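You operate a simulated robot arm through the tools that you are given. There is no shell and no other tool.

You run a simulated two-armed robot. Do the job below in one go: nothing can be reset, and whatever is moved stays where it is left.

Task
Couple each hose end to its own colour, then run the pump till FLOW lights.
Fine: the pump stays off while the hoses move and ends off.

The check looks at the end state, three seconds after you hand in, the way a careful person would. Anything else that was tipped, shoved, dropped, spilled or broken makes it a failure.

Robot
Two 7-joint arms with fingered hands on one trunk that stands fixed in place. Base frame: the origin is at the foot of the trunk, x ahead of it, y to its left, z up; the work surface is at about z = 700. Units: mm, degrees, N and s.
The left shoulder is at [50, 214, 869], the right one opposite. With the tool pointing down near the work surface each hand reaches from about 440 to 900 mm from the base axis, measured 20 degrees to its own side. Payload 3 kg a hand.
The tool frame of a hand sits at the grasp point between the pads (the TCP): z along the fingers, y along the line on which they close. The tips reach 26 mm beyond it. The gripper opens to 132 mm; its body begins 73 mm behind the TCP. The gripper is a hand of 3 fingers: y runs from the thumb to the fingers, the wrist lies at [0, 0, -229] in the tool frame, and closing takes about 1.5 s.
Orientation is that of the tool frame in the base frame, as a unit quaternion [x, y, z, w]. With the fingers straight down and closing along the base's y, the tool's x points along the base's -x, its y along +y and its z along -z.

Tools
- The arms move only by the tool servo_tool. It takes "left_commands", "right_commands" or both (then of equal length, played together; a hand with none holds still); each is a list of rows, each a list of 7 numbers: the turn, a rotation vector about the tool's x, y, z in degrees, then the shift along the tool's x, y, z in mm, then the closure, from 0 (fully open) to 1 (shut). In form: [[rx, ry, rz, tx, ty, tz, jaw], ...]. A call has 1 to 20 rows; each row is the pose to reach, as a shift and turn from the pose commanded when the call began, along the tool's axes at that moment. A row lasts 0.2 s, in which the tool goes at most 50 mm and 8.6 degrees; a call with a longer step from one row to the next is refused whole, and so is a gripper value outside its range. Where a pose cannot be reached the arm comes as near as it can. A force on the tool above 40 N (or 10 N above the force at the start of the call, whichever is more), or a blocked arm, ends the call early, and 0.2 s more pass. Each finger travels about 72 mm/s and halts on what it meets, pressing with about 29 N; the grip force reading is that of the motor and also rises with nothing between the fingers. The clock runs only during rows and for 0.2 s after the last one: add rows that repeat a pose to give the fingers time. It gives the time, the measured TCP pose, the force on the tool (base axes), the opening and the grip force at its end, in the units of the frame above (readings bear some noise), with the torque about the TCP (base axes, N m) and any sound that the robot's microphone picked up, and new pictures: "views" is both (left out), scene, wrist or none (wrist: the cameras of the hands that moved).
- Cameras (640 x 400 px; columns grow to the right, rows downward): "scene" is now at [41, -11.5, 1510]; the picture's right is [-0.17, -0.98, 0.00], its down [-0.70, 0.12, -0.70] and it looks along [0.69, -0.12, -0.71] (base axes); focal length 337 px, centre (320, 200). "left" rides on the left gripper at [-62, 3, -92] in its tool frame; the picture's right is [-0.05, -1.00, 0.00], its down [0.83, -0.04, -0.56] and it looks along [0.55, -0.03, 0.83] (tool axes); focal length 230 px, centre (320, 200). "right" rides on the right gripper at [61, 3, -92] in its tool frame; the picture's right is [-0.05, 1.00, 0.00], its down [-0.83, -0.04, -0.55] and it looks along [-0.55, -0.03, 0.83] (tool axes); focal length 230 px, centre (320, 200). There is no depth. A picture from a camera that has moved, and an enlarged one, comes with that camera's place and axes in the base frame and with its lens. The place of the scene camera against the robot may be out by one fixed shift of up to 25 mm in any direction.
- preshape(shape, hand): the hand has 3 fingers and takes this shape, open, in about a second: jaw (thumb against the fingers, like two jaws); tri (thumb and two fingers); tip (a fingertip pinch); poke (one finger out to press); point (the index stretched); flat (the hand flat); cup (the hand cupped); fist (a fist). The gripper value then closes the fingers along that shape, each until it touches; the sizes above hold for jaw. It gives what a move gives, with no picture.
- head_to(pan, tilt): turns the head with the scene camera to pan (to the left, within 86 degrees either way) and tilt (down, from -29 to 69), counted from straight ahead of the robot. It gives what a move gives, and a new picture of the scene camera.
- zoom(camera, box): a new picture of the part [left, top, right, bottom] of that camera's present view, enlarged. The clock stands still meanwhile.
- hand_in(): hands the job in; it is judged then, once.

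Nothing tells you positions but the pictures and the camera data. Unless the task says otherwise, let go and move clear before handing in.

The tools are called after "Call:" as a command line: name --argument value ..., lists and objects as JSON in quotes. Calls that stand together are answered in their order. servo_tool: Moves the arms, as the interface text tells. Its arguments: {"type":"object","properties":{"left_commands":{"type":"array","items":{"type":"array","items":{"type":"number"}}},"right_commands":{"type":"array","items":{"type":"array","items":{"type":"number"}}},"views":{"type":"string","enum":["both","scene","wrist","none"]}},"required":[]} The other tools are called the same way: preshape (shape, hand) gives the hand a shape; head_to (pan, tilt) turns the head that bears the scene camera; zoom (camera, box) takes an enlarged picture of a part of a camera's view; hand_in () hands the job in.

At the start:

```text
t: 0.0
left_ee_pos: [653.4, 224.4, 932.2]
left_tool_rot: [-0.001, 1.0, -0.001, 0.0]
left_ft_force: [-0.2, -0.2, 0.9]
left_torque: [0.01, -0.03, -0.02]
left_grip_width: 131.9
left_gripper_force: 0.0
left_shape: jaw
right_ee_pos: [653.7, -260.2, 1016.5]
right_tool_rot: [0.0, 1.0, 0.0, 0.001]
right_ft_force: [-0.7, -0.5, -0.2]
right_torque: [0.0, 0.01, 0.01]
right_grip_width: 131.8
right_gripper_force: 0.0
right_shape: jaw
head pan, tilt (commanded): [-10.0, 45.6]
```

scene: 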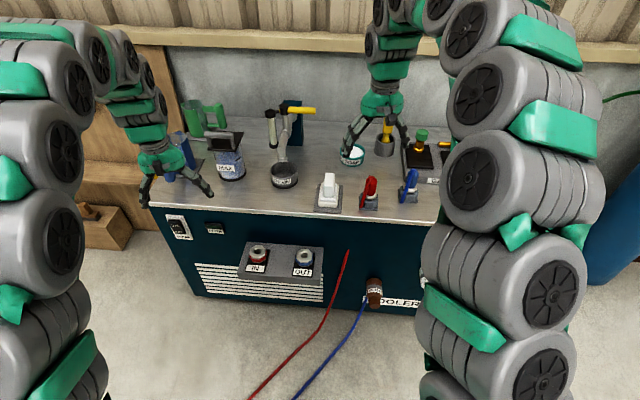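
right: 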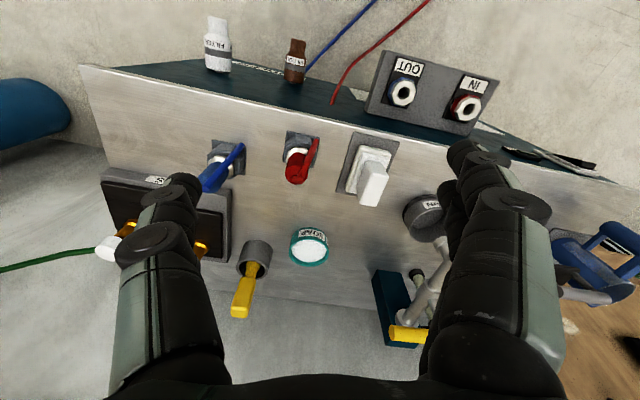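
left: 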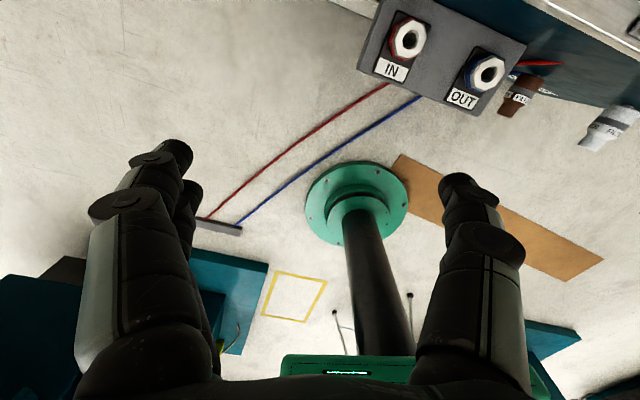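

I see a cooler bench with two hose ports (IN red, OUT blue) on a bracket at the front, red and blue hose ends in holders on the bench top, and a switch at the front left. I'll take enlarged pictures first to locate everything.

Call:
zoom --camera "scene" --box '[280, 120, 460, 232]'

Call:
zoom --camera "scene" --box '[150, 200, 340, 318]'

Call:
zoom --camera "right" --box '[180, 100, 420, 250]'

Call:
zoom --camera "right" --box '[280, 0, 520, 150]'

Call:
zoom --camera "scene" --box '[320, 230, 480, 330]'

```text
3.56 times, centred on (370, 176) of scene
camera zoom: at [41.0, -11.5, 1510.0], right [-0.17, -0.98, 0.0], down [-0.7, 0.12, -0.7], along [0.69, -0.12, -0.71], focal length 1198 px, centre (142, 285)
```

zoom: 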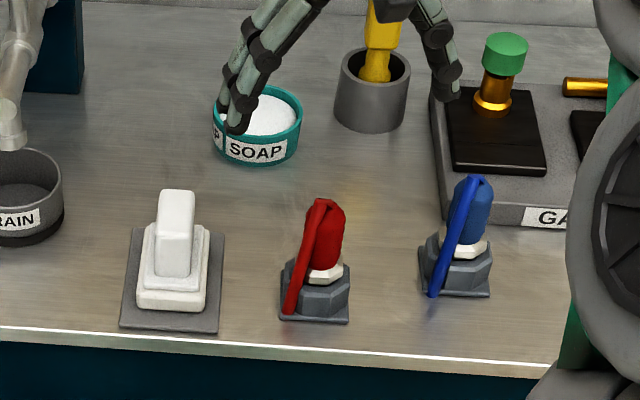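

```text
3.37 times, centred on (245, 259) of scene
camera zoom: at [41.0, -11.5, 1510.0], right [-0.17, -0.98, 0.0], down [-0.7, 0.12, -0.7], along [0.69, -0.12, -0.71], focal length 1135 px, centre (573, 1)
```

zoom: 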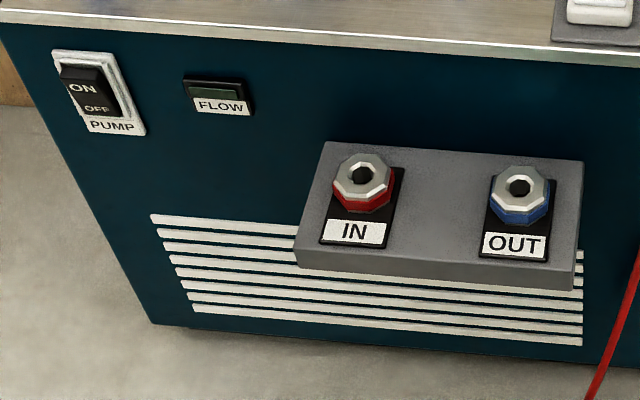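

```text
2.67 times, centred on (300, 175) of right
camera zoom: at [593.7, -258.1, 1110.2], right [0.05, 1.0, 0.0], down [0.83, -0.04, 0.55], along [0.55, -0.03, -0.83], focal length 614 px, centre (373, 267)
```

zoom: 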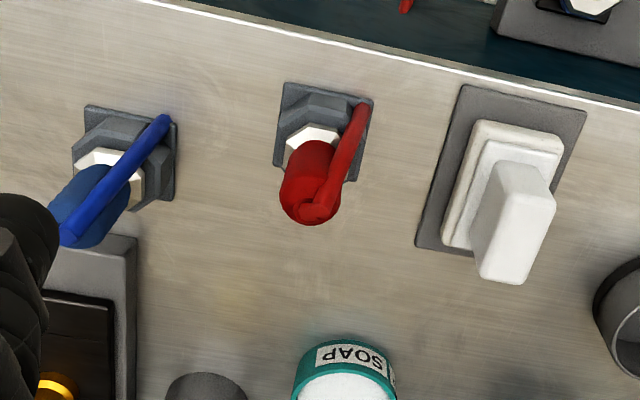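

```text
2.67 times, centred on (400, 75) of right
camera zoom: at [593.7, -258.1, 1110.2], right [0.05, 1.0, 0.0], down [0.83, -0.04, 0.55], along [0.55, -0.03, -0.83], focal length 614 px, centre (107, 533)
```

zoom: 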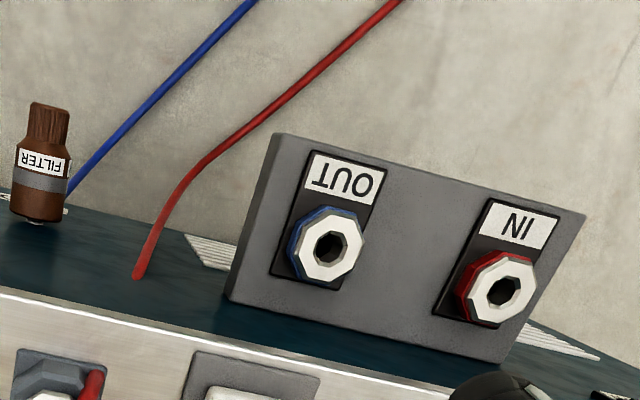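

```text
4.00 times, centred on (400, 280) of scene
camera zoom: at [41.0, -11.5, 1510.0], right [-0.17, -0.98, 0.0], down [-0.7, 0.12, -0.7], along [0.69, -0.12, -0.71], focal length 1348 px, centre (0, -120)
```

zoom: 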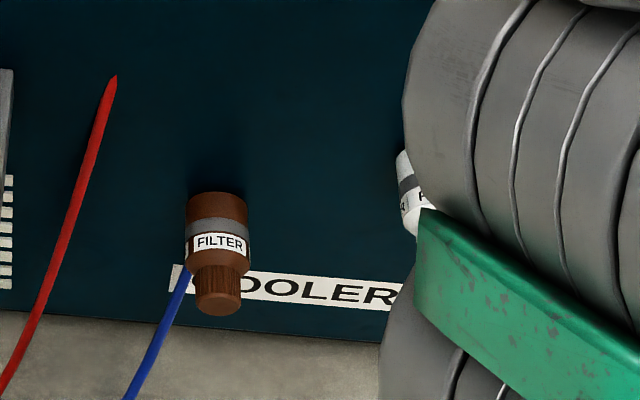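

The two hose ends (red and blue bodies with pull tails) appear to be parked in docks on the bench top. The IN and OUT ports sit on a front bracket, and the PUMP switch and FLOW lamp are at the front left. I'll look around with the head for more detail before moving anything.

Call:
head_to --pan -10 --tilt 66

Call:
zoom --camera "left" --box '[340, 0, 640, 187]'

Call:
zoom --camera "right" --box '[60, 120, 380, 320]'

```text
t: 0.8
left_ee_pos: [654.4, 223.8, 931.4]
left_tool_rot: [0.0, 1.0, 0.0, 0.0]
left_ft_force: [-0.3, 0.3, -0.5]
left_torque: [0.01, 0.04, -0.01]
left_grip_width: 131.8
left_gripper_force: 0.0
left_shape: jaw
right_ee_pos: [655.3, -259.5, 1017.1]
right_tool_rot: [0.001, 1.0, 0.0, 0.0]
right_ft_force: [-0.2, 0.0, 0.4]
right_torque: [-0.01, 0.0, 0.03]
right_grip_width: 131.9
right_gripper_force: 0.0
right_shape: jaw
head pan, tilt (commanded): [-10.0, 66.0]
camera scene: at [20.0, -7.8, 1484.8], right [-0.17, -0.98, 0.0], down [-0.9, 0.16, -0.41], along [0.4, -0.07, -0.91], focal length 337 px, centre (320, 200)
```

scene: 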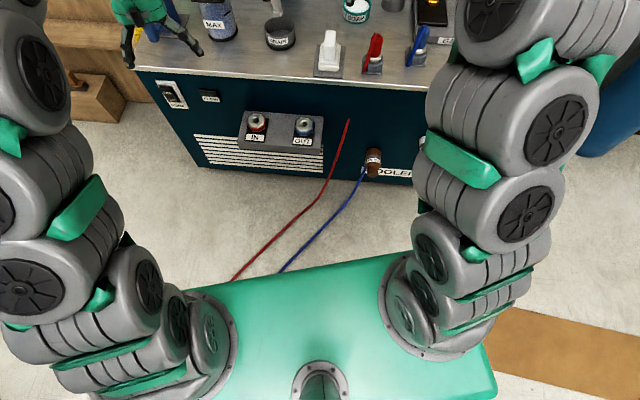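

```text
2.13 times, centred on (490, 94) of left
camera zoom: at [716.3, 227.7, 1023.7], right [0.05, -1.0, 0.0], down [-0.83, -0.04, 0.56], along [-0.55, -0.03, -0.83], focal length 491 px, centre (-43, 427)
```

zoom: 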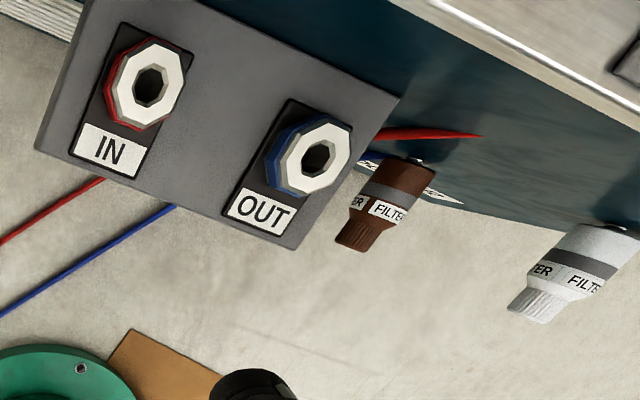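

```text
2.00 times, centred on (220, 220) of right
camera zoom: at [593.7, -258.1, 1110.1], right [0.05, 1.0, 0.0], down [0.83, -0.04, 0.55], along [0.55, -0.03, -0.83], focal length 460 px, centre (520, 160)
```

zoom: 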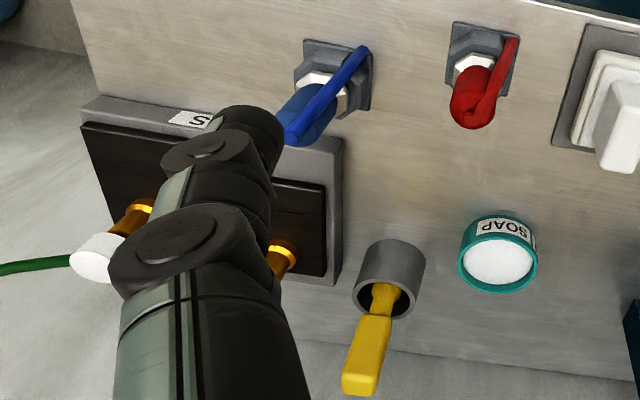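

The docks hold the red and blue ends with their noses down, and the ports open upward on the bracket. I'll move the right hand above the red end for a closer, better-triangulated view.

Call:
servo_tool --right_commands '[[0, 0, 0, -20, -10, 20, 0], [0, 0, 0, -40, -20, 50, 0], [0, 0, 0, -60, -30, 75, 0], [0, 0, 0, -70, -40, 95, 0], [0, 0, 0, -70, -40, 95, 0]]' --views "both"

```text
t: 2.0
left_ee_pos: [653.8, 225.1, 931.4]
left_tool_rot: [0.0, 1.0, 0.0, 0.0]
left_ft_force: [-1.0, -0.4, 1.1]
left_torque: [0.01, 0.01, 0.0]
left_grip_width: 131.9
left_gripper_force: 0.0
left_shape: jaw
right_ee_pos: [723.7, -301.8, 922.3]
right_tool_rot: [0.001, 1.0, -0.001, -0.001]
right_ft_force: [-0.3, 0.2, 0.6]
right_torque: [-0.03, 0.0, 0.0]
right_grip_width: 132.0
right_gripper_force: 0.1
right_shape: jaw
head pan, tilt (commanded): [-10.0, 66.0]
camera scene: at [19.9, -7.8, 1484.7], right [-0.17, -0.98, 0.0], down [-0.9, 0.16, -0.41], along [0.4, -0.07, -0.91], focal length 337 px, centre (320, 200)
camera right: at [662.4, -298.5, 1014.8], right [0.05, 1.0, 0.0], down [0.83, -0.04, 0.55], along [0.55, -0.03, -0.83], focal length 230 px, centre (320, 200)
```

scene: 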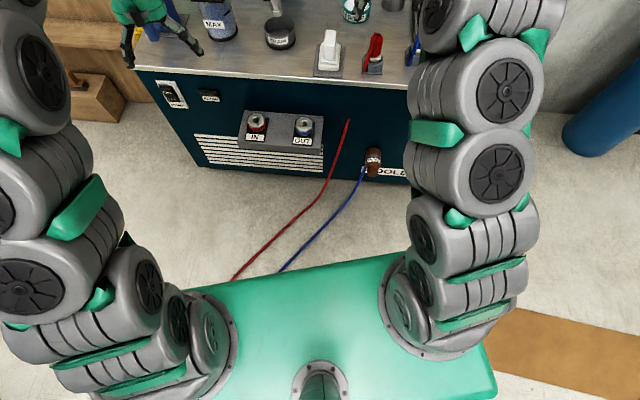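
right: 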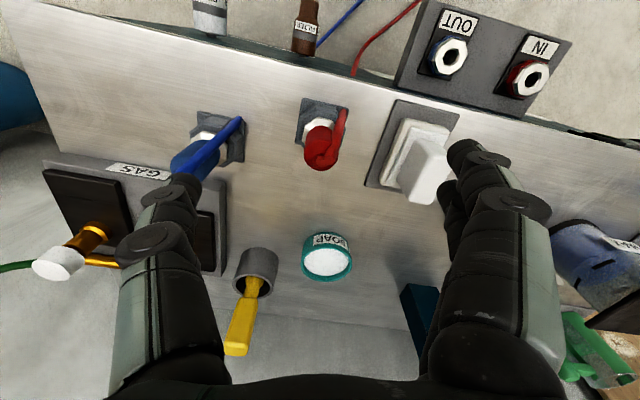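

Call:
zoom --camera "right" --box '[160, 80, 400, 230]'

Call:
zoom --camera "right" --box '[380, 0, 588, 130]'

Call:
head_to --pan -18 --tilt 40

```text
2.67 times, centred on (280, 155) of right
camera zoom: at [662.4, -298.5, 1014.8], right [0.05, 1.0, 0.0], down [0.83, -0.04, 0.55], along [0.55, -0.03, -0.83], focal length 614 px, centre (427, 320)
```

zoom: 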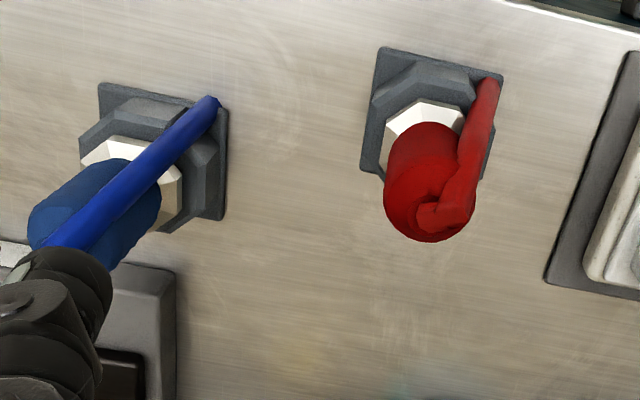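

```text
3.08 times, centred on (484, 65) of right
camera zoom: at [662.4, -298.5, 1014.8], right [0.05, 1.0, 0.0], down [0.83, -0.04, 0.55], along [0.55, -0.03, -0.83], focal length 708 px, centre (-185, 615)
```

zoom: 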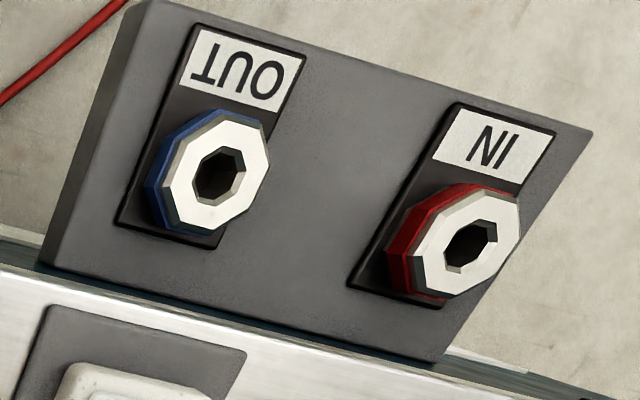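

```text
t: 2.9
left_ee_pos: [654.7, 224.9, 931.1]
left_tool_rot: [0.0, 1.0, 0.0, 0.0]
left_ft_force: [0.3, -0.4, -0.4]
left_torque: [-0.01, 0.0, -0.04]
left_grip_width: 131.9
left_gripper_force: 0.1
left_shape: jaw
right_ee_pos: [723.7, -299.1, 922.5]
right_tool_rot: [0.0, 1.0, 0.0, 0.0]
right_ft_force: [0.7, -0.4, 0.1]
right_torque: [0.0, 0.01, 0.0]
right_grip_width: 132.0
right_gripper_force: 0.0
right_shape: jaw
head pan, tilt (commanded): [-18.0, 40.0]
camera scene: at [42.2, -23.7, 1518.0], right [-0.31, -0.95, 0.0], down [-0.61, 0.2, -0.77], along [0.73, -0.24, -0.64], focal length 337 px, centre (320, 200)
```

scene: 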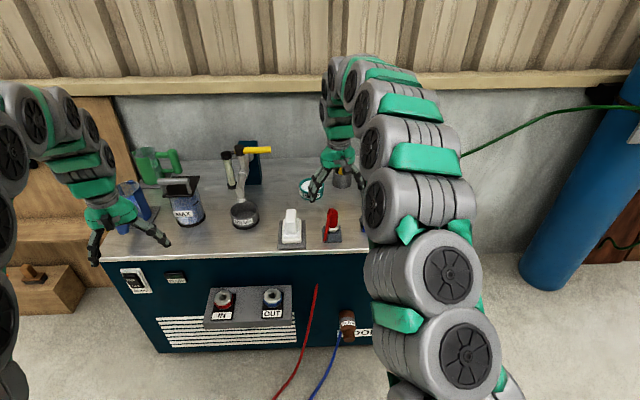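

Triangulating the right wrist views puts the red dock near (750, -301) and the blue dock near (758, -443), both on the bench top at z ≈ 700. The ports look vertical: IN is near (733, 77, 550) and OUT near (693, -77, 552). Next I'll zoom in on the hand, the plugs and the switch.

Call:
zoom --camera "scene" --box '[260, 130, 400, 218]'

Call:
zoom --camera "scene" --box '[80, 170, 200, 300]'

Call:
zoom --camera "scene" --box '[190, 260, 310, 350]'

```text
4.55 times, centred on (330, 174) of scene
camera zoom: at [42.2, -23.7, 1518.0], right [-0.31, -0.95, 0.0], down [-0.61, 0.2, -0.77], along [0.73, -0.24, -0.64], focal length 1531 px, centre (274, 318)
```

zoom: 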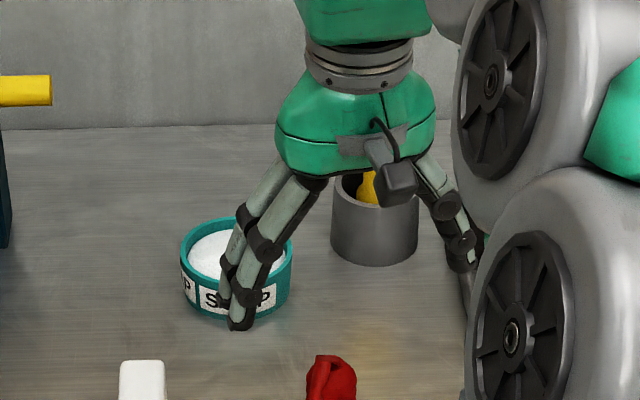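

```text
3.08 times, centred on (140, 235) of scene
camera zoom: at [42.2, -23.7, 1518.0], right [-0.31, -0.95, 0.0], down [-0.61, 0.2, -0.77], along [0.73, -0.24, -0.64], focal length 1037 px, centre (874, 92)
```

zoom: 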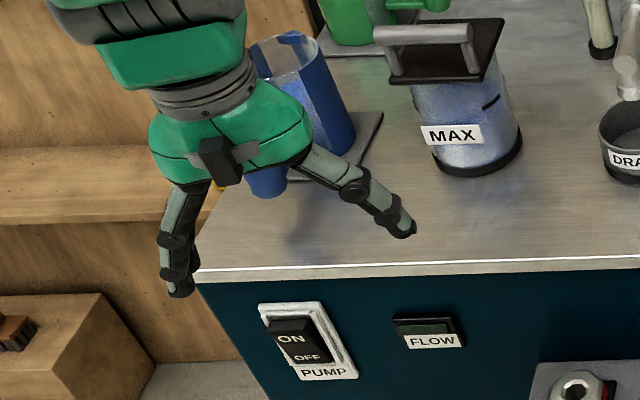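

```text
4.44 times, centred on (250, 305) of scene
camera zoom: at [42.2, -23.7, 1518.0], right [-0.31, -0.95, 0.0], down [-0.61, 0.2, -0.77], along [0.73, -0.24, -0.64], focal length 1497 px, centre (631, -267)
```

zoom: 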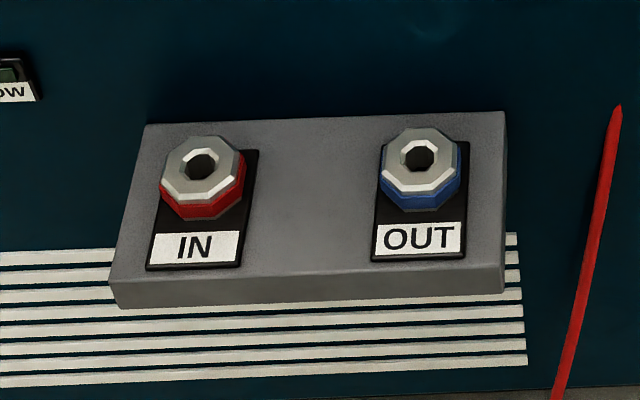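

All fixtures share the bench yaw of about -14.5°, and the hoses run straight towards a floor anchor off to the left. I'll pull the right hand back and lower it for a side view of the plugs and docks to measure their heights.

Call:
servo_tool --right_commands '[[0, 0, 0, 35, -20, 25, 0], [0, 0, 0, 70, -40, 50, 0], [0, 0, 0, 105, -60, 75, 0], [0, 0, 0, 120, -70, 95, 0], [0, 0, 0, 120, -70, 95, 0]]' --views "wrist"

Call:
zoom --camera "right" --box '[200, 160, 440, 310]'

```text
t: 4.1
left_ee_pos: [654.7, 226.0, 931.5]
left_tool_rot: [-0.001, 1.0, 0.0, 0.001]
left_ft_force: [0.2, -0.6, -0.1]
left_torque: [0.0, 0.0, 0.0]
left_grip_width: 132.1
left_gripper_force: 0.0
left_shape: jaw
right_ee_pos: [605.2, -370.8, 824.5]
right_tool_rot: [0.0, 1.0, 0.0, -0.001]
right_ft_force: [0.0, 0.3, -0.2]
right_torque: [0.01, -0.03, 0.0]
right_grip_width: 131.9
right_gripper_force: 0.2
right_shape: jaw
head pan, tilt (commanded): [-18.0, 40.0]
camera right: at [544.0, -369.1, 918.4], right [0.05, 1.0, 0.0], down [0.83, -0.04, 0.55], along [0.55, -0.03, -0.83], focal length 230 px, centre (320, 200)
```

right: 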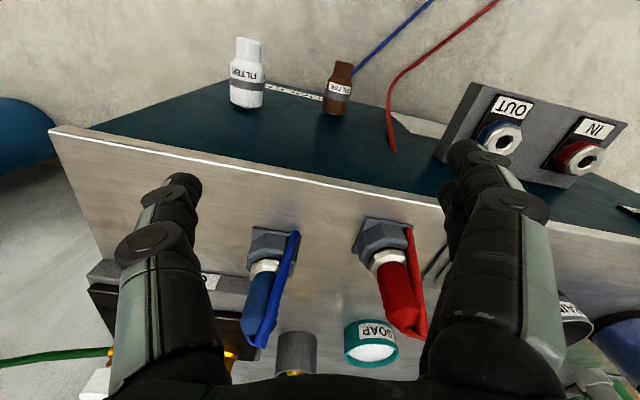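

```text
2.67 times, centred on (320, 235) of right
camera zoom: at [544.0, -369.1, 918.4], right [0.05, 1.0, 0.0], down [0.83, -0.04, 0.55], along [0.55, -0.03, -0.83], focal length 614 px, centre (320, 107)
```

zoom: 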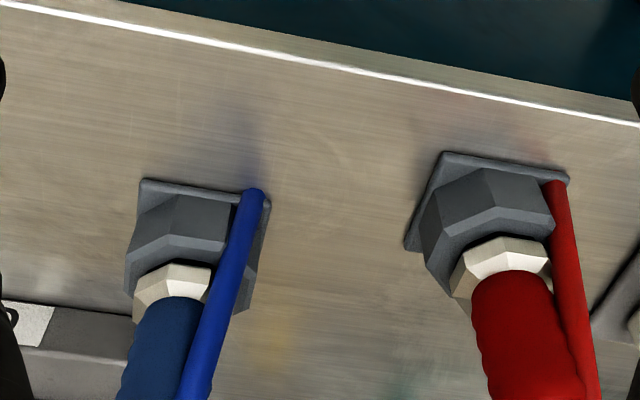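

Call:
zoom --camera "right" --box '[220, 210, 460, 360]'

Call:
zoom --camera "right" --box '[430, 70, 640, 200]'

```text
2.67 times, centred on (340, 285) of right
camera zoom: at [544.0, -369.1, 918.4], right [0.05, 1.0, 0.0], down [0.83, -0.04, 0.55], along [0.55, -0.03, -0.83], focal length 614 px, centre (267, -27)
```

zoom: 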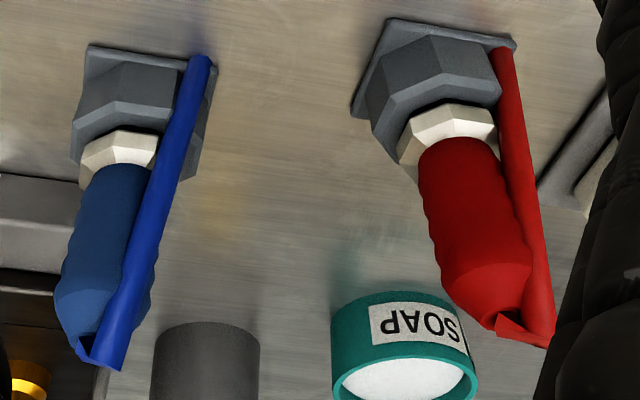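

```text
3.05 times, centred on (535, 135) of right
camera zoom: at [544.0, -369.1, 918.4], right [0.05, 1.0, 0.0], down [0.83, -0.04, 0.55], along [0.55, -0.03, -0.83], focal length 701 px, centre (-335, 398)
```

zoom: 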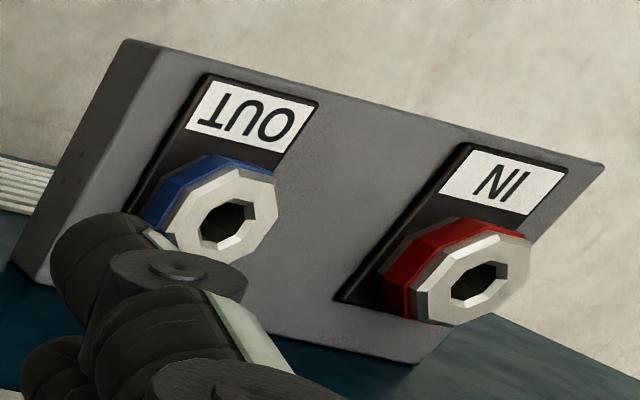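

The red plug's axis is near (751, -302), with its grip body from z ≈ 754 to 815. The hose tail leaves towards the front left, so I'll turn the gripper about 52° to close across the tail rather than on it. I'll hover above the red plug first.

Call:
servo_tool --right_commands '[[0, 0, 6.5, -10, 5, -30, 0], [0, 0, 13, -30, 15, -55, 0], [0, 0, 19.5, -55, 28, -60, 0], [0, 0, 26, -80, 40, -60, 0], [0, 0, 32.5, -105, 52, -60, 0], [0, 0, 39, -130, 62, -60, 0], [0, 0, 45.5, -146, 69, -60, 0], [0, 0, 52, -146, 69, -60, 0], [0, 0, 52, -146, 69, -60, 0]]' --views "both"

Call:
zoom --camera "right" --box '[200, 100, 440, 250]'

```text
t: 6.1
left_ee_pos: [653.8, 225.0, 932.1]
left_tool_rot: [0.0, 1.0, 0.001, -0.001]
left_ft_force: [0.7, 0.7, 0.1]
left_torque: [0.0, 0.02, -0.03]
left_grip_width: 132.0
left_gripper_force: 0.0
left_shape: jaw
right_ee_pos: [749.8, -300.2, 887.3]
right_tool_rot: [0.439, 0.899, 0.001, 0.0]
right_ft_force: [-0.4, 0.3, -0.2]
right_torque: [-0.01, 0.0, -0.01]
right_grip_width: 131.8
right_gripper_force: 0.1
right_shape: jaw
head pan, tilt (commanded): [-18.0, 40.0]
camera scene: at [42.3, -23.8, 1518.1], right [-0.31, -0.95, 0.0], down [-0.61, 0.2, -0.77], along [0.73, -0.24, -0.64], focal length 337 px, centre (320, 200)
camera right: at [715.4, -250.8, 980.0], right [0.82, 0.57, 0.0], down [0.48, -0.68, 0.56], along [0.32, -0.46, -0.83], focal length 230 px, centre (320, 200)
```

scene: 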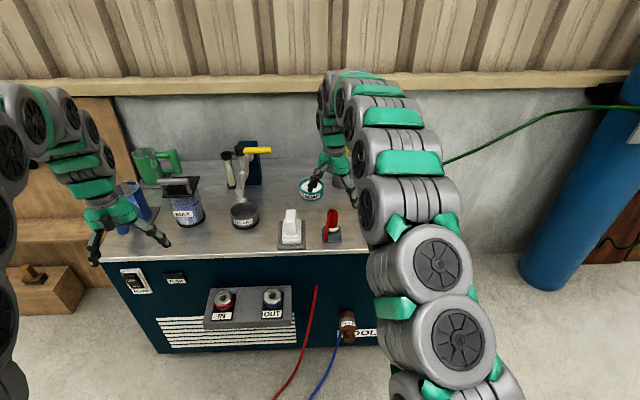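
right: 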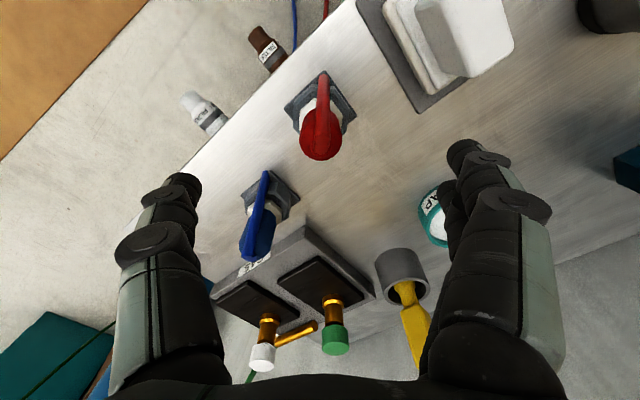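

```text
2.67 times, centred on (320, 175) of right
camera zoom: at [715.4, -250.8, 980.0], right [0.82, 0.57, 0.0], down [0.48, -0.68, 0.56], along [0.32, -0.46, -0.83], focal length 614 px, centre (320, 267)
```

zoom: 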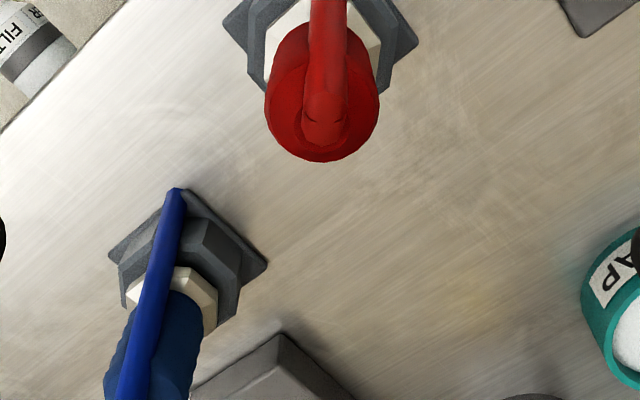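

The red plug's axis sits at the tool centre to within about 1 mm, and the tail lies perpendicular to the closing line. I'll descend to the grip height with the fingers still open.

Call:
servo_tool --right_commands '[[0, 0, 0, 0, 0, 30, 0.1], [0, 0, 0, 0, 0, 60, 0.2], [0, 0, 0, 0, 0, 85, 0.3], [0, 0, 0, 0, 0, 98, 0.35], [0, 0, 0, 0, 0, 104, 0.35], [0, 0, 0, 0, 0, 104, 0.35]]' --views "both"

Call:
zoom --camera "scene" --box '[270, 150, 400, 250]'

```text
t: 7.5
left_ee_pos: [654.9, 224.0, 931.5]
left_tool_rot: [-0.001, 1.0, 0.0, 0.0]
left_ft_force: [0.4, 0.0, 0.2]
left_torque: [-0.03, 0.01, 0.0]
left_grip_width: 131.8
left_gripper_force: 0.0
left_shape: jaw
right_ee_pos: [750.7, -301.3, 781.5]
right_tool_rot: [0.439, 0.898, 0.0, 0.0]
right_ft_force: [0.6, 0.1, 0.1]
right_torque: [-0.05, 0.02, -0.02]
right_grip_width: 86.1
right_gripper_force: 0.1
right_shape: jaw
head pan, tilt (commanded): [-18.0, 40.0]
camera scene: at [42.2, -23.8, 1518.1], right [-0.31, -0.95, 0.0], down [-0.61, 0.2, -0.77], along [0.73, -0.24, -0.64], focal length 337 px, centre (320, 200)
camera right: at [715.9, -251.6, 875.2], right [0.82, 0.57, 0.0], down [0.48, -0.68, 0.56], along [0.32, -0.45, -0.83], focal length 230 px, centre (320, 200)
```

scene: 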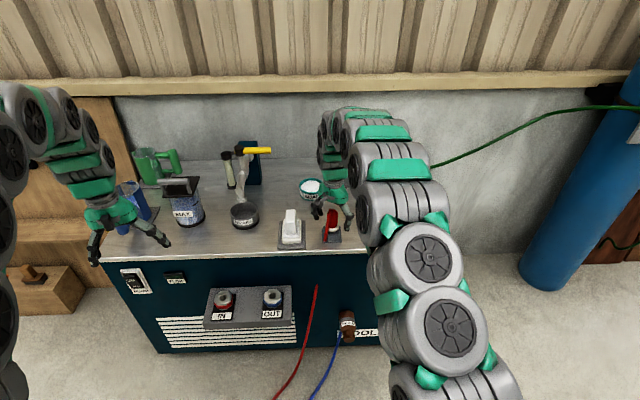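
right: 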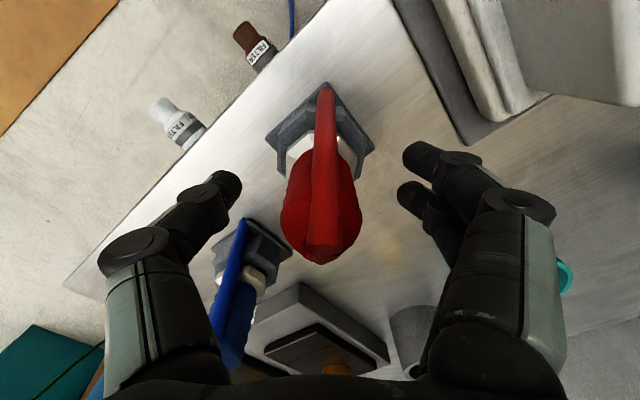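

```text
4.00 times, centred on (335, 200) of scene
camera zoom: at [42.2, -23.8, 1518.1], right [-0.31, -0.95, 0.0], down [-0.61, 0.2, -0.77], along [0.73, -0.24, -0.64], focal length 1348 px, centre (260, 200)
```

zoom: 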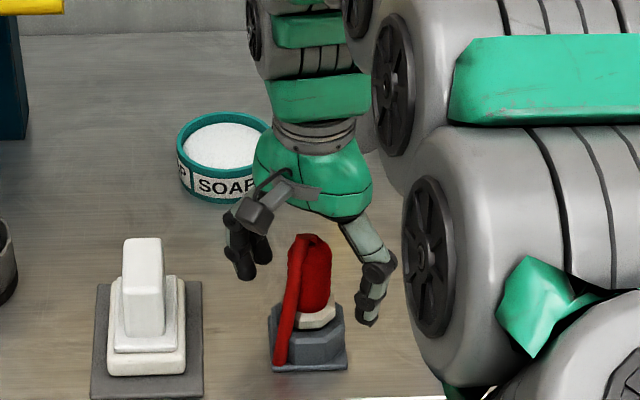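

The fingers straddle the red body and the tail is clear of them. I'll close the grip now.

Call:
servo_tool --right_commands '[[0, 0, 0, 0, 0, 0, 0.5], [0, 0, 0, 0, 0, 0, 0.65], [0, 0, 0, 0, 0, 0, 0.8], [0, 0, 0, 0, 0, 0, 0.9], [0, 0, 0, 0, 0, 0, 1], [0, 0, 0, 0, 0, 0, 1], [0, 0, 0, 0, 0, 0, 1]]' --views "wrist"

Call:
zoom --camera "right" --box '[200, 60, 440, 280]'

```text
t: 9.1
left_ee_pos: [654.6, 224.0, 931.5]
left_tool_rot: [0.0, 1.0, 0.0, 0.001]
left_ft_force: [0.1, 0.3, -0.4]
left_torque: [-0.02, 0.0, -0.01]
left_grip_width: 132.3
left_gripper_force: 0.0
left_shape: jaw
right_ee_pos: [750.9, -300.5, 782.0]
right_tool_rot: [0.438, 0.899, 0.0, 0.0]
right_ft_force: [-1.2, -0.1, 0.2]
right_torque: [-0.01, 0.02, 0.04]
right_grip_width: 25.2
right_gripper_force: 29.1
right_shape: jaw
head pan, tilt (commanded): [-18.0, 40.0]
camera right: at [715.9, -251.7, 875.2], right [0.82, 0.57, 0.0], down [0.48, -0.68, 0.56], along [0.32, -0.45, -0.83], focal length 230 px, centre (320, 200)
```

right: 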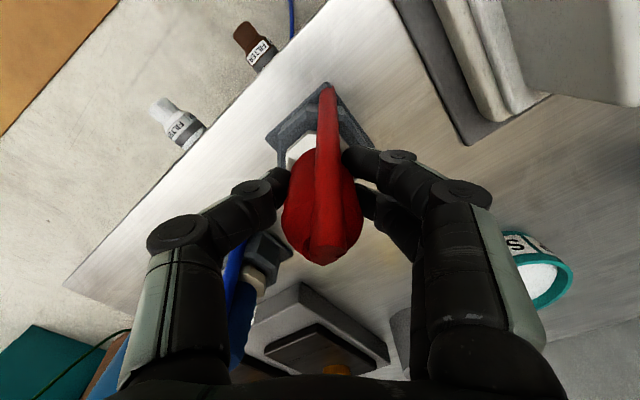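

```text
1.82 times, centred on (320, 170) of right
camera zoom: at [715.9, -251.7, 875.2], right [0.82, 0.57, 0.0], down [0.48, -0.68, 0.56], along [0.32, -0.45, -0.83], focal length 418 px, centre (320, 254)
```

zoom: 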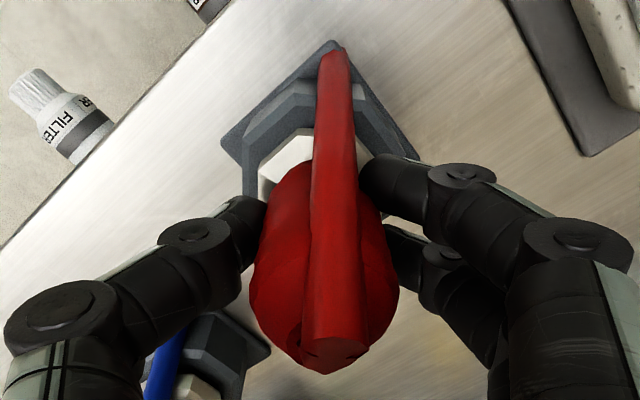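

Grip is holding on the red body at 25 mm width and 29 N. I'll try a small straight lift and check the force, in case the dock latches.

Call:
servo_tool --right_commands '[[0, 0, 0, 0, 0, -4, 1], [0, 0, 0, 0, 0, -8, 1], [0, 0, 0, 0, 0, -12, 1], [0, 0, 0, 0, 0, -15, 1]]' --views "wrist"

```text
t: 10.1
left_ee_pos: [653.7, 224.4, 930.5]
left_tool_rot: [0.0, 1.0, 0.0, 0.0]
left_ft_force: [-0.2, 1.0, 1.1]
left_torque: [0.01, -0.01, 0.01]
left_grip_width: 131.9
left_gripper_force: 0.1
left_shape: jaw
right_ee_pos: [752.1, -302.0, 797.1]
right_tool_rot: [0.439, 0.899, 0.001, -0.001]
right_ft_force: [-0.6, 0.3, -1.1]
right_torque: [-0.03, 0.0, -0.01]
right_grip_width: 25.0
right_gripper_force: 28.9
right_shape: jaw
head pan, tilt (commanded): [-18.0, 40.0]
camera right: at [716.0, -252.2, 890.3], right [0.82, 0.57, 0.0], down [0.48, -0.68, 0.55], along [0.32, -0.45, -0.83], focal length 230 px, centre (320, 200)
```

right: 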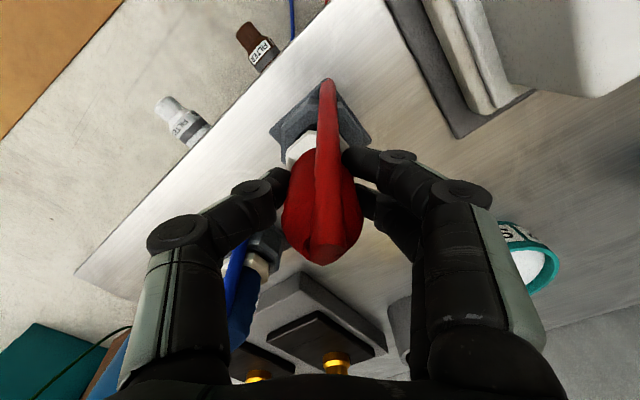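

The plug lifts freely with almost no load. I'll keep going straight up and look at the nose and the empty dock.

Call:
servo_tool --right_commands '[[0, 0, 0, 0, 0, -12, 1], [0, 0, 0, 0, 0, -25, 1], [0, 0, 0, 0, 0, -40, 1], [0, 0, 0, 0, 0, -55, 1], [0, 0, 0, 0, 0, -55, 1]]' --views "both"

Call:
zoom --camera "right" --box '[220, 60, 420, 185]'

Call:
zoom --camera "scene" --box '[270, 150, 400, 250]'

```text
t: 11.3
left_ee_pos: [653.9, 225.0, 931.8]
left_tool_rot: [0.0, 1.0, 0.0, 0.0]
left_ft_force: [0.3, -0.3, -0.4]
left_torque: [-0.02, -0.01, 0.01]
left_grip_width: 132.0
left_gripper_force: 0.1
left_shape: jaw
right_ee_pos: [751.3, -300.0, 851.9]
right_tool_rot: [0.439, 0.899, 0.0, 0.0]
right_ft_force: [0.3, 0.2, -2.1]
right_torque: [-0.05, -0.03, -0.03]
right_grip_width: 25.5
right_gripper_force: 28.8
right_shape: jaw
head pan, tilt (commanded): [-18.0, 40.0]
camera scene: at [42.3, -23.8, 1518.1], right [-0.31, -0.95, 0.0], down [-0.61, 0.2, -0.77], along [0.73, -0.24, -0.64], focal length 337 px, centre (320, 200)
camera right: at [716.5, -251.4, 945.8], right [0.82, 0.57, 0.0], down [0.48, -0.68, 0.55], along [0.32, -0.45, -0.83], focal length 230 px, centre (320, 200)
```

scene: 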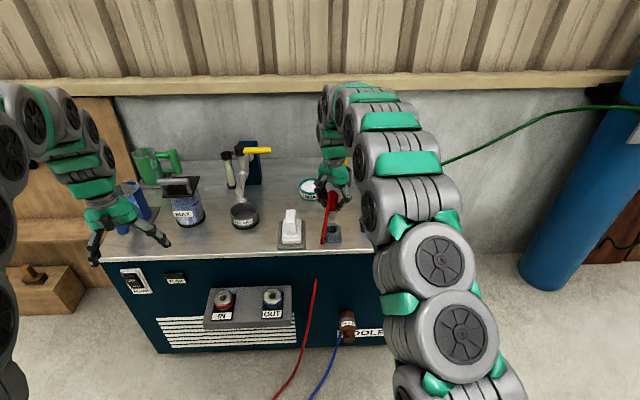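
right: 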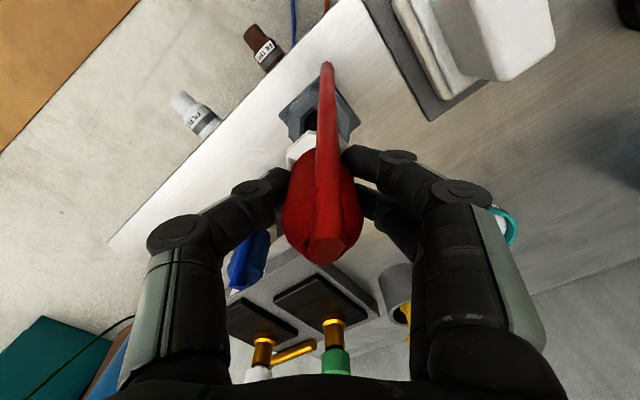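

```text
3.20 times, centred on (320, 122) of right
camera zoom: at [716.5, -251.4, 945.8], right [0.82, 0.57, 0.0], down [0.48, -0.68, 0.55], along [0.32, -0.45, -0.83], focal length 736 px, centre (320, 448)
```

zoom: 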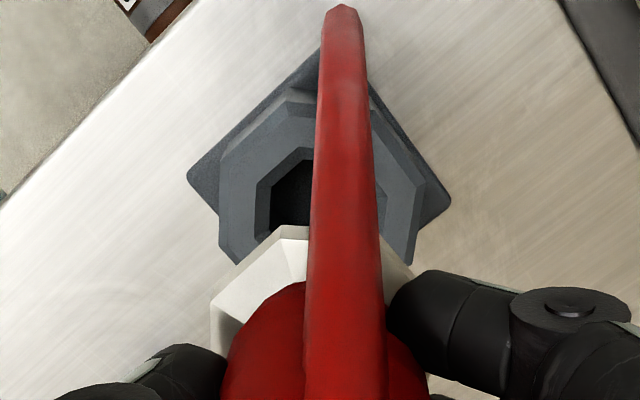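

```text
4.00 times, centred on (335, 200) of scene
camera zoom: at [42.3, -23.8, 1518.1], right [-0.31, -0.95, 0.0], down [-0.61, 0.2, -0.77], along [0.73, -0.24, -0.64], focal length 1348 px, centre (260, 200)
```

zoom: 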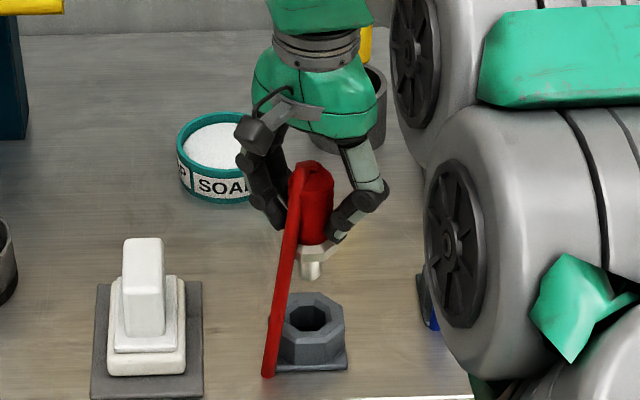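

The red plug is free: a tapered white nose under an octagonal flange, and the dock is empty. I'll clear the left hand out of the way and turn it so its camera can watch the ports from the left side.

Call:
servo_tool --left_commands '[[0, 0, -8, -4, 8, 0, 0.1], [0, 0, -16, -8, 16, 5, 0.2], [0, 0, -24, -12, 24, 10, 0.3], [0, 0, -32, -16, 32, 15, 0.4], [0, 0, -40, -20, 40, 20, 0.5], [0, 0, -48, -24, 48, 25, 0.6], [0, 0, -56, -28, 56, 30, 0.7], [0, 0, -64, -32, 64, 40, 0.8], [0, 0, -72, -36, 72, 50, 0.8], [0, 0, -80, -40, 80, 60, 0.8], [0, 0, -88, -40, 80, 60, 0.8], [0, 0, -90, -40, 80, 60, 0.8]]' --right_commands '[[0, 0, 0, 0, 0, -15, 1], [0, 0, 0, 0, 0, -30, 1], [0, 0, 0, 0, 0, -45, 1], [0, 0, 0, 0, 0, -55, 1], [0, 0, 0, 0, 0, -60, 1], [0, 0, 0, 0, 0, -60, 1], [0, 0, 0, 0, 0, -60, 1], [0, 0, 0, 0, 0, -60, 1], [0, 0, 0, 0, 0, -60, 1], [0, 0, 0, 0, 0, -60, 1], [0, 0, 0, 0, 0, -60, 1], [0, 0, 0, 0, 0, -60, 1]]' --views "both"

```text
t: 13.9
left_ee_pos: [694.3, 305.3, 871.6]
left_tool_rot: [0.708, -0.707, 0.0, 0.0]
left_ft_force: [-0.1, -0.1, 0.3]
left_torque: [-0.01, 0.02, -0.02]
left_grip_width: 26.7
left_gripper_force: 0.0
left_shape: jaw
right_ee_pos: [750.3, -301.7, 912.2]
right_tool_rot: [0.439, 0.899, 0.0, 0.0]
right_ft_force: [-0.2, 0.4, -0.7]
right_torque: [-0.02, 0.01, 0.02]
right_grip_width: 25.2
right_gripper_force: 28.9
right_shape: jaw
head pan, tilt (commanded): [-18.0, 40.0]
camera scene: at [42.3, -23.8, 1518.1], right [-0.31, -0.95, 0.0], down [-0.61, 0.2, -0.77], along [0.73, -0.24, -0.64], focal length 337 px, centre (320, 200)
camera right: at [716.2, -252.3, 1005.1], right [0.82, 0.57, 0.0], down [0.48, -0.68, 0.55], along [0.32, -0.45, -0.83], focal length 230 px, centre (320, 200)
camera left: at [691.5, 365.9, 964.3], right [1.0, 0.05, 0.0], down [0.04, -0.83, 0.56], along [0.03, -0.55, -0.83], focal length 230 px, centre (320, 200)
```

scene: 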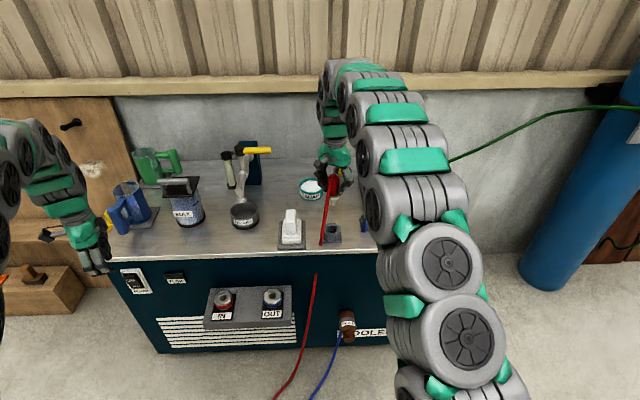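
right: 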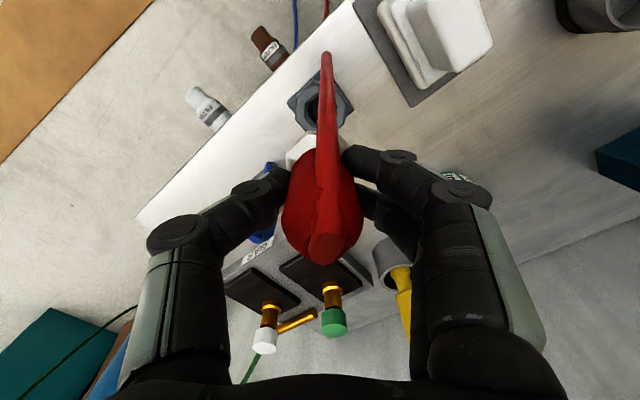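
left: 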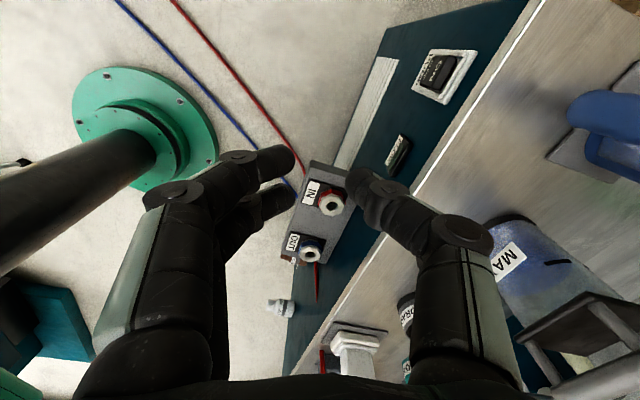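

Carrying the red plug high in front of the bench, I'll bring it over the IN port. At the same time I'll lower and tilt the left hand so its camera looks at the ports from the left.

Call:
servo_tool --right_commands '[[0, 0, 0, 30, -23, 0, 1], [0, 0, 0, 61, -46, 0, 1], [0, 0, 0, 91.4, -68.3, 0, 1], [0, 0, 0, 121, -45.2, 0, 1], [0, 0, 0, 150.6, -22.1, 0, 1], [0, 0, 0, 180.2, 1, 0, 1], [0, 0, 0, 209.8, 24.1, 0, 1], [0, 0, 0, 239.4, 47.2, 0, 1], [0, 0, 0, 269, 70.3, 0, 1], [0, 0, 0, 298.5, 93.4, 0, 1], [0, 0, 0, 328.1, 116.5, 0, 1], [0, 0, 0, 322.2, 150, 0, 1], [0, 0, 0, 316.3, 183.5, 0, 1], [0, 0, 0, 310.5, 217, 0, 1], [0, 0, 0, 310.5, 217, 0, 1]]' --left_commands '[[0, 3, 0, 3, -1, 15, 0.7], [0, 6, 0, 6, -1, 30, 0.6], [0, 9, 0, 9, -1, 45, 0.5], [0, 12, 0, 12, -2, 60, 0.4], [0, 15, 0, 15, -2, 75, 0.3], [0, 18, 0, 18, -3, 90, 0.2], [0, 21, 0, 21, -3, 105, 0.1], [0, 24, 0, 24, -3, 120, 0], [0, 27, 0, 26, -4, 135, 0], [0, 30, 0, 29, -4, 150, 0], [0, 30, 0, 32, -5, 165, 0], [0, 30, 0, 35, -5, 180, 0], [0, 30, 0, 38, -6, 195, 0], [0, 30, 0, 40, -6, 207, 0], [0, 30, 0, 40, -6, 207, 0]]' --views "both"

```text
t: 17.1
left_ee_pos: [699.7, 262.6, 664.0]
left_tool_rot: [0.683, -0.683, 0.183, 0.184]
left_ft_force: [0.2, 0.4, -0.7]
left_torque: [0.03, 0.05, 0.04]
left_grip_width: 131.9
left_gripper_force: 0.0
left_shape: jaw
right_ee_pos: [730.0, 78.0, 915.5]
right_tool_rot: [0.439, 0.899, 0.001, 0.0]
right_ft_force: [-0.1, 0.4, -1.2]
right_torque: [-0.03, -0.03, -0.02]
right_grip_width: 24.8
right_gripper_force: 29.5
right_shape: jaw
head pan, tilt (commanded): [-18.0, 40.0]
camera scene: at [42.2, -23.8, 1518.1], right [-0.31, -0.95, 0.0], down [-0.61, 0.2, -0.77], along [0.73, -0.24, -0.64], focal length 337 px, centre (320, 200)
camera right: at [695.6, 126.3, 1008.6], right [0.82, 0.57, 0.0], down [0.48, -0.68, 0.55], along [0.32, -0.45, -0.83], focal length 230 px, centre (320, 200)
camera left: at [697.4, 362.4, 713.4], right [1.0, 0.04, -0.03], down [0.04, -0.44, 0.9], along [0.03, -0.9, -0.44], focal length 230 px, centre (320, 200)
```

scene: 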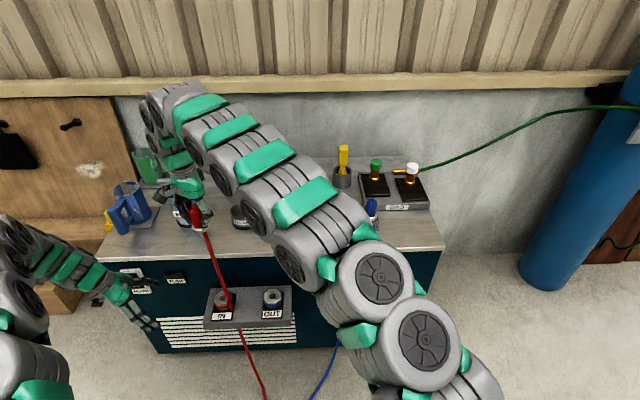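
right: 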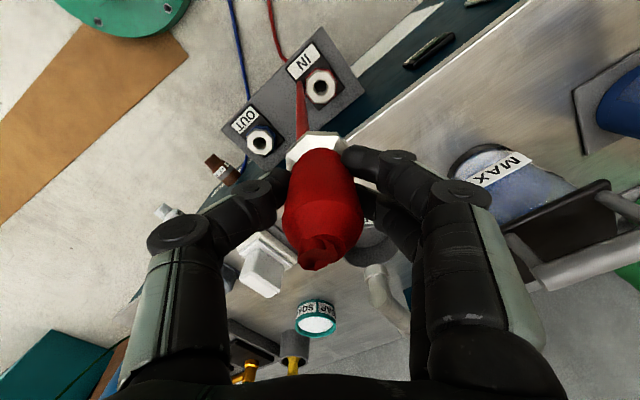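
left: 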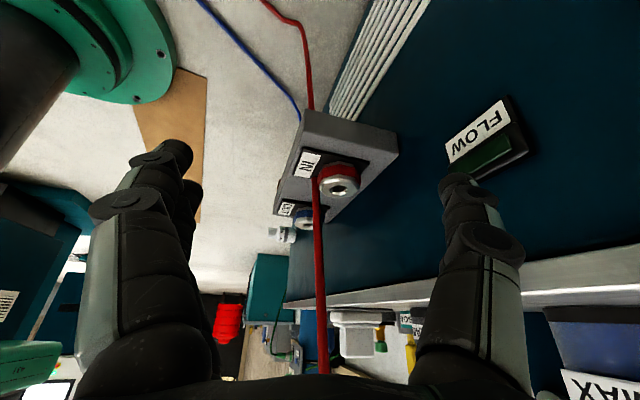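

The red plug is above IN, and both wrist cameras can see the port. I'll zoom in to measure the offset.

Call:
zoom --camera "right" --box '[230, 40, 390, 140]'

Call:
zoom --camera "left" --box '[270, 100, 430, 240]'

```text
4.00 times, centred on (310, 90) of right
camera zoom: at [695.6, 126.3, 1008.6], right [0.82, 0.57, 0.0], down [0.48, -0.68, 0.55], along [0.32, -0.45, -0.83], focal length 920 px, centre (360, 640)
```

zoom: 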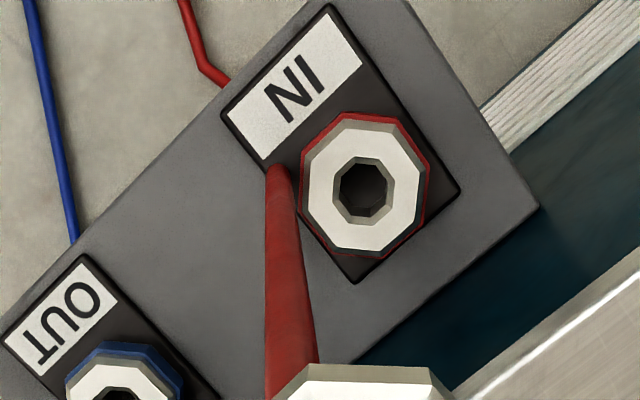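

```text
2.86 times, centred on (350, 170) of left
camera zoom: at [697.4, 362.4, 713.4], right [1.0, 0.04, -0.03], down [0.04, -0.44, 0.9], along [0.03, -0.9, -0.44], focal length 657 px, centre (234, 286)
```

zoom: 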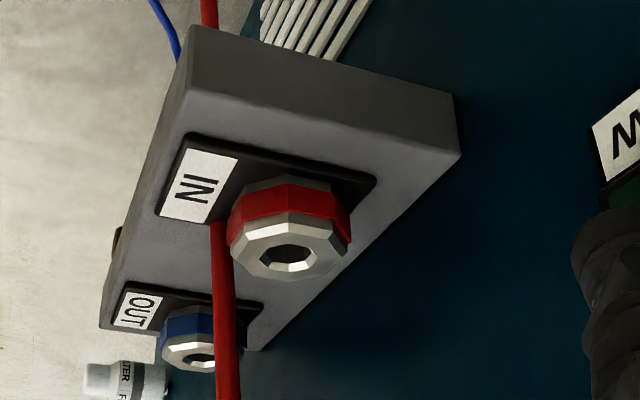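

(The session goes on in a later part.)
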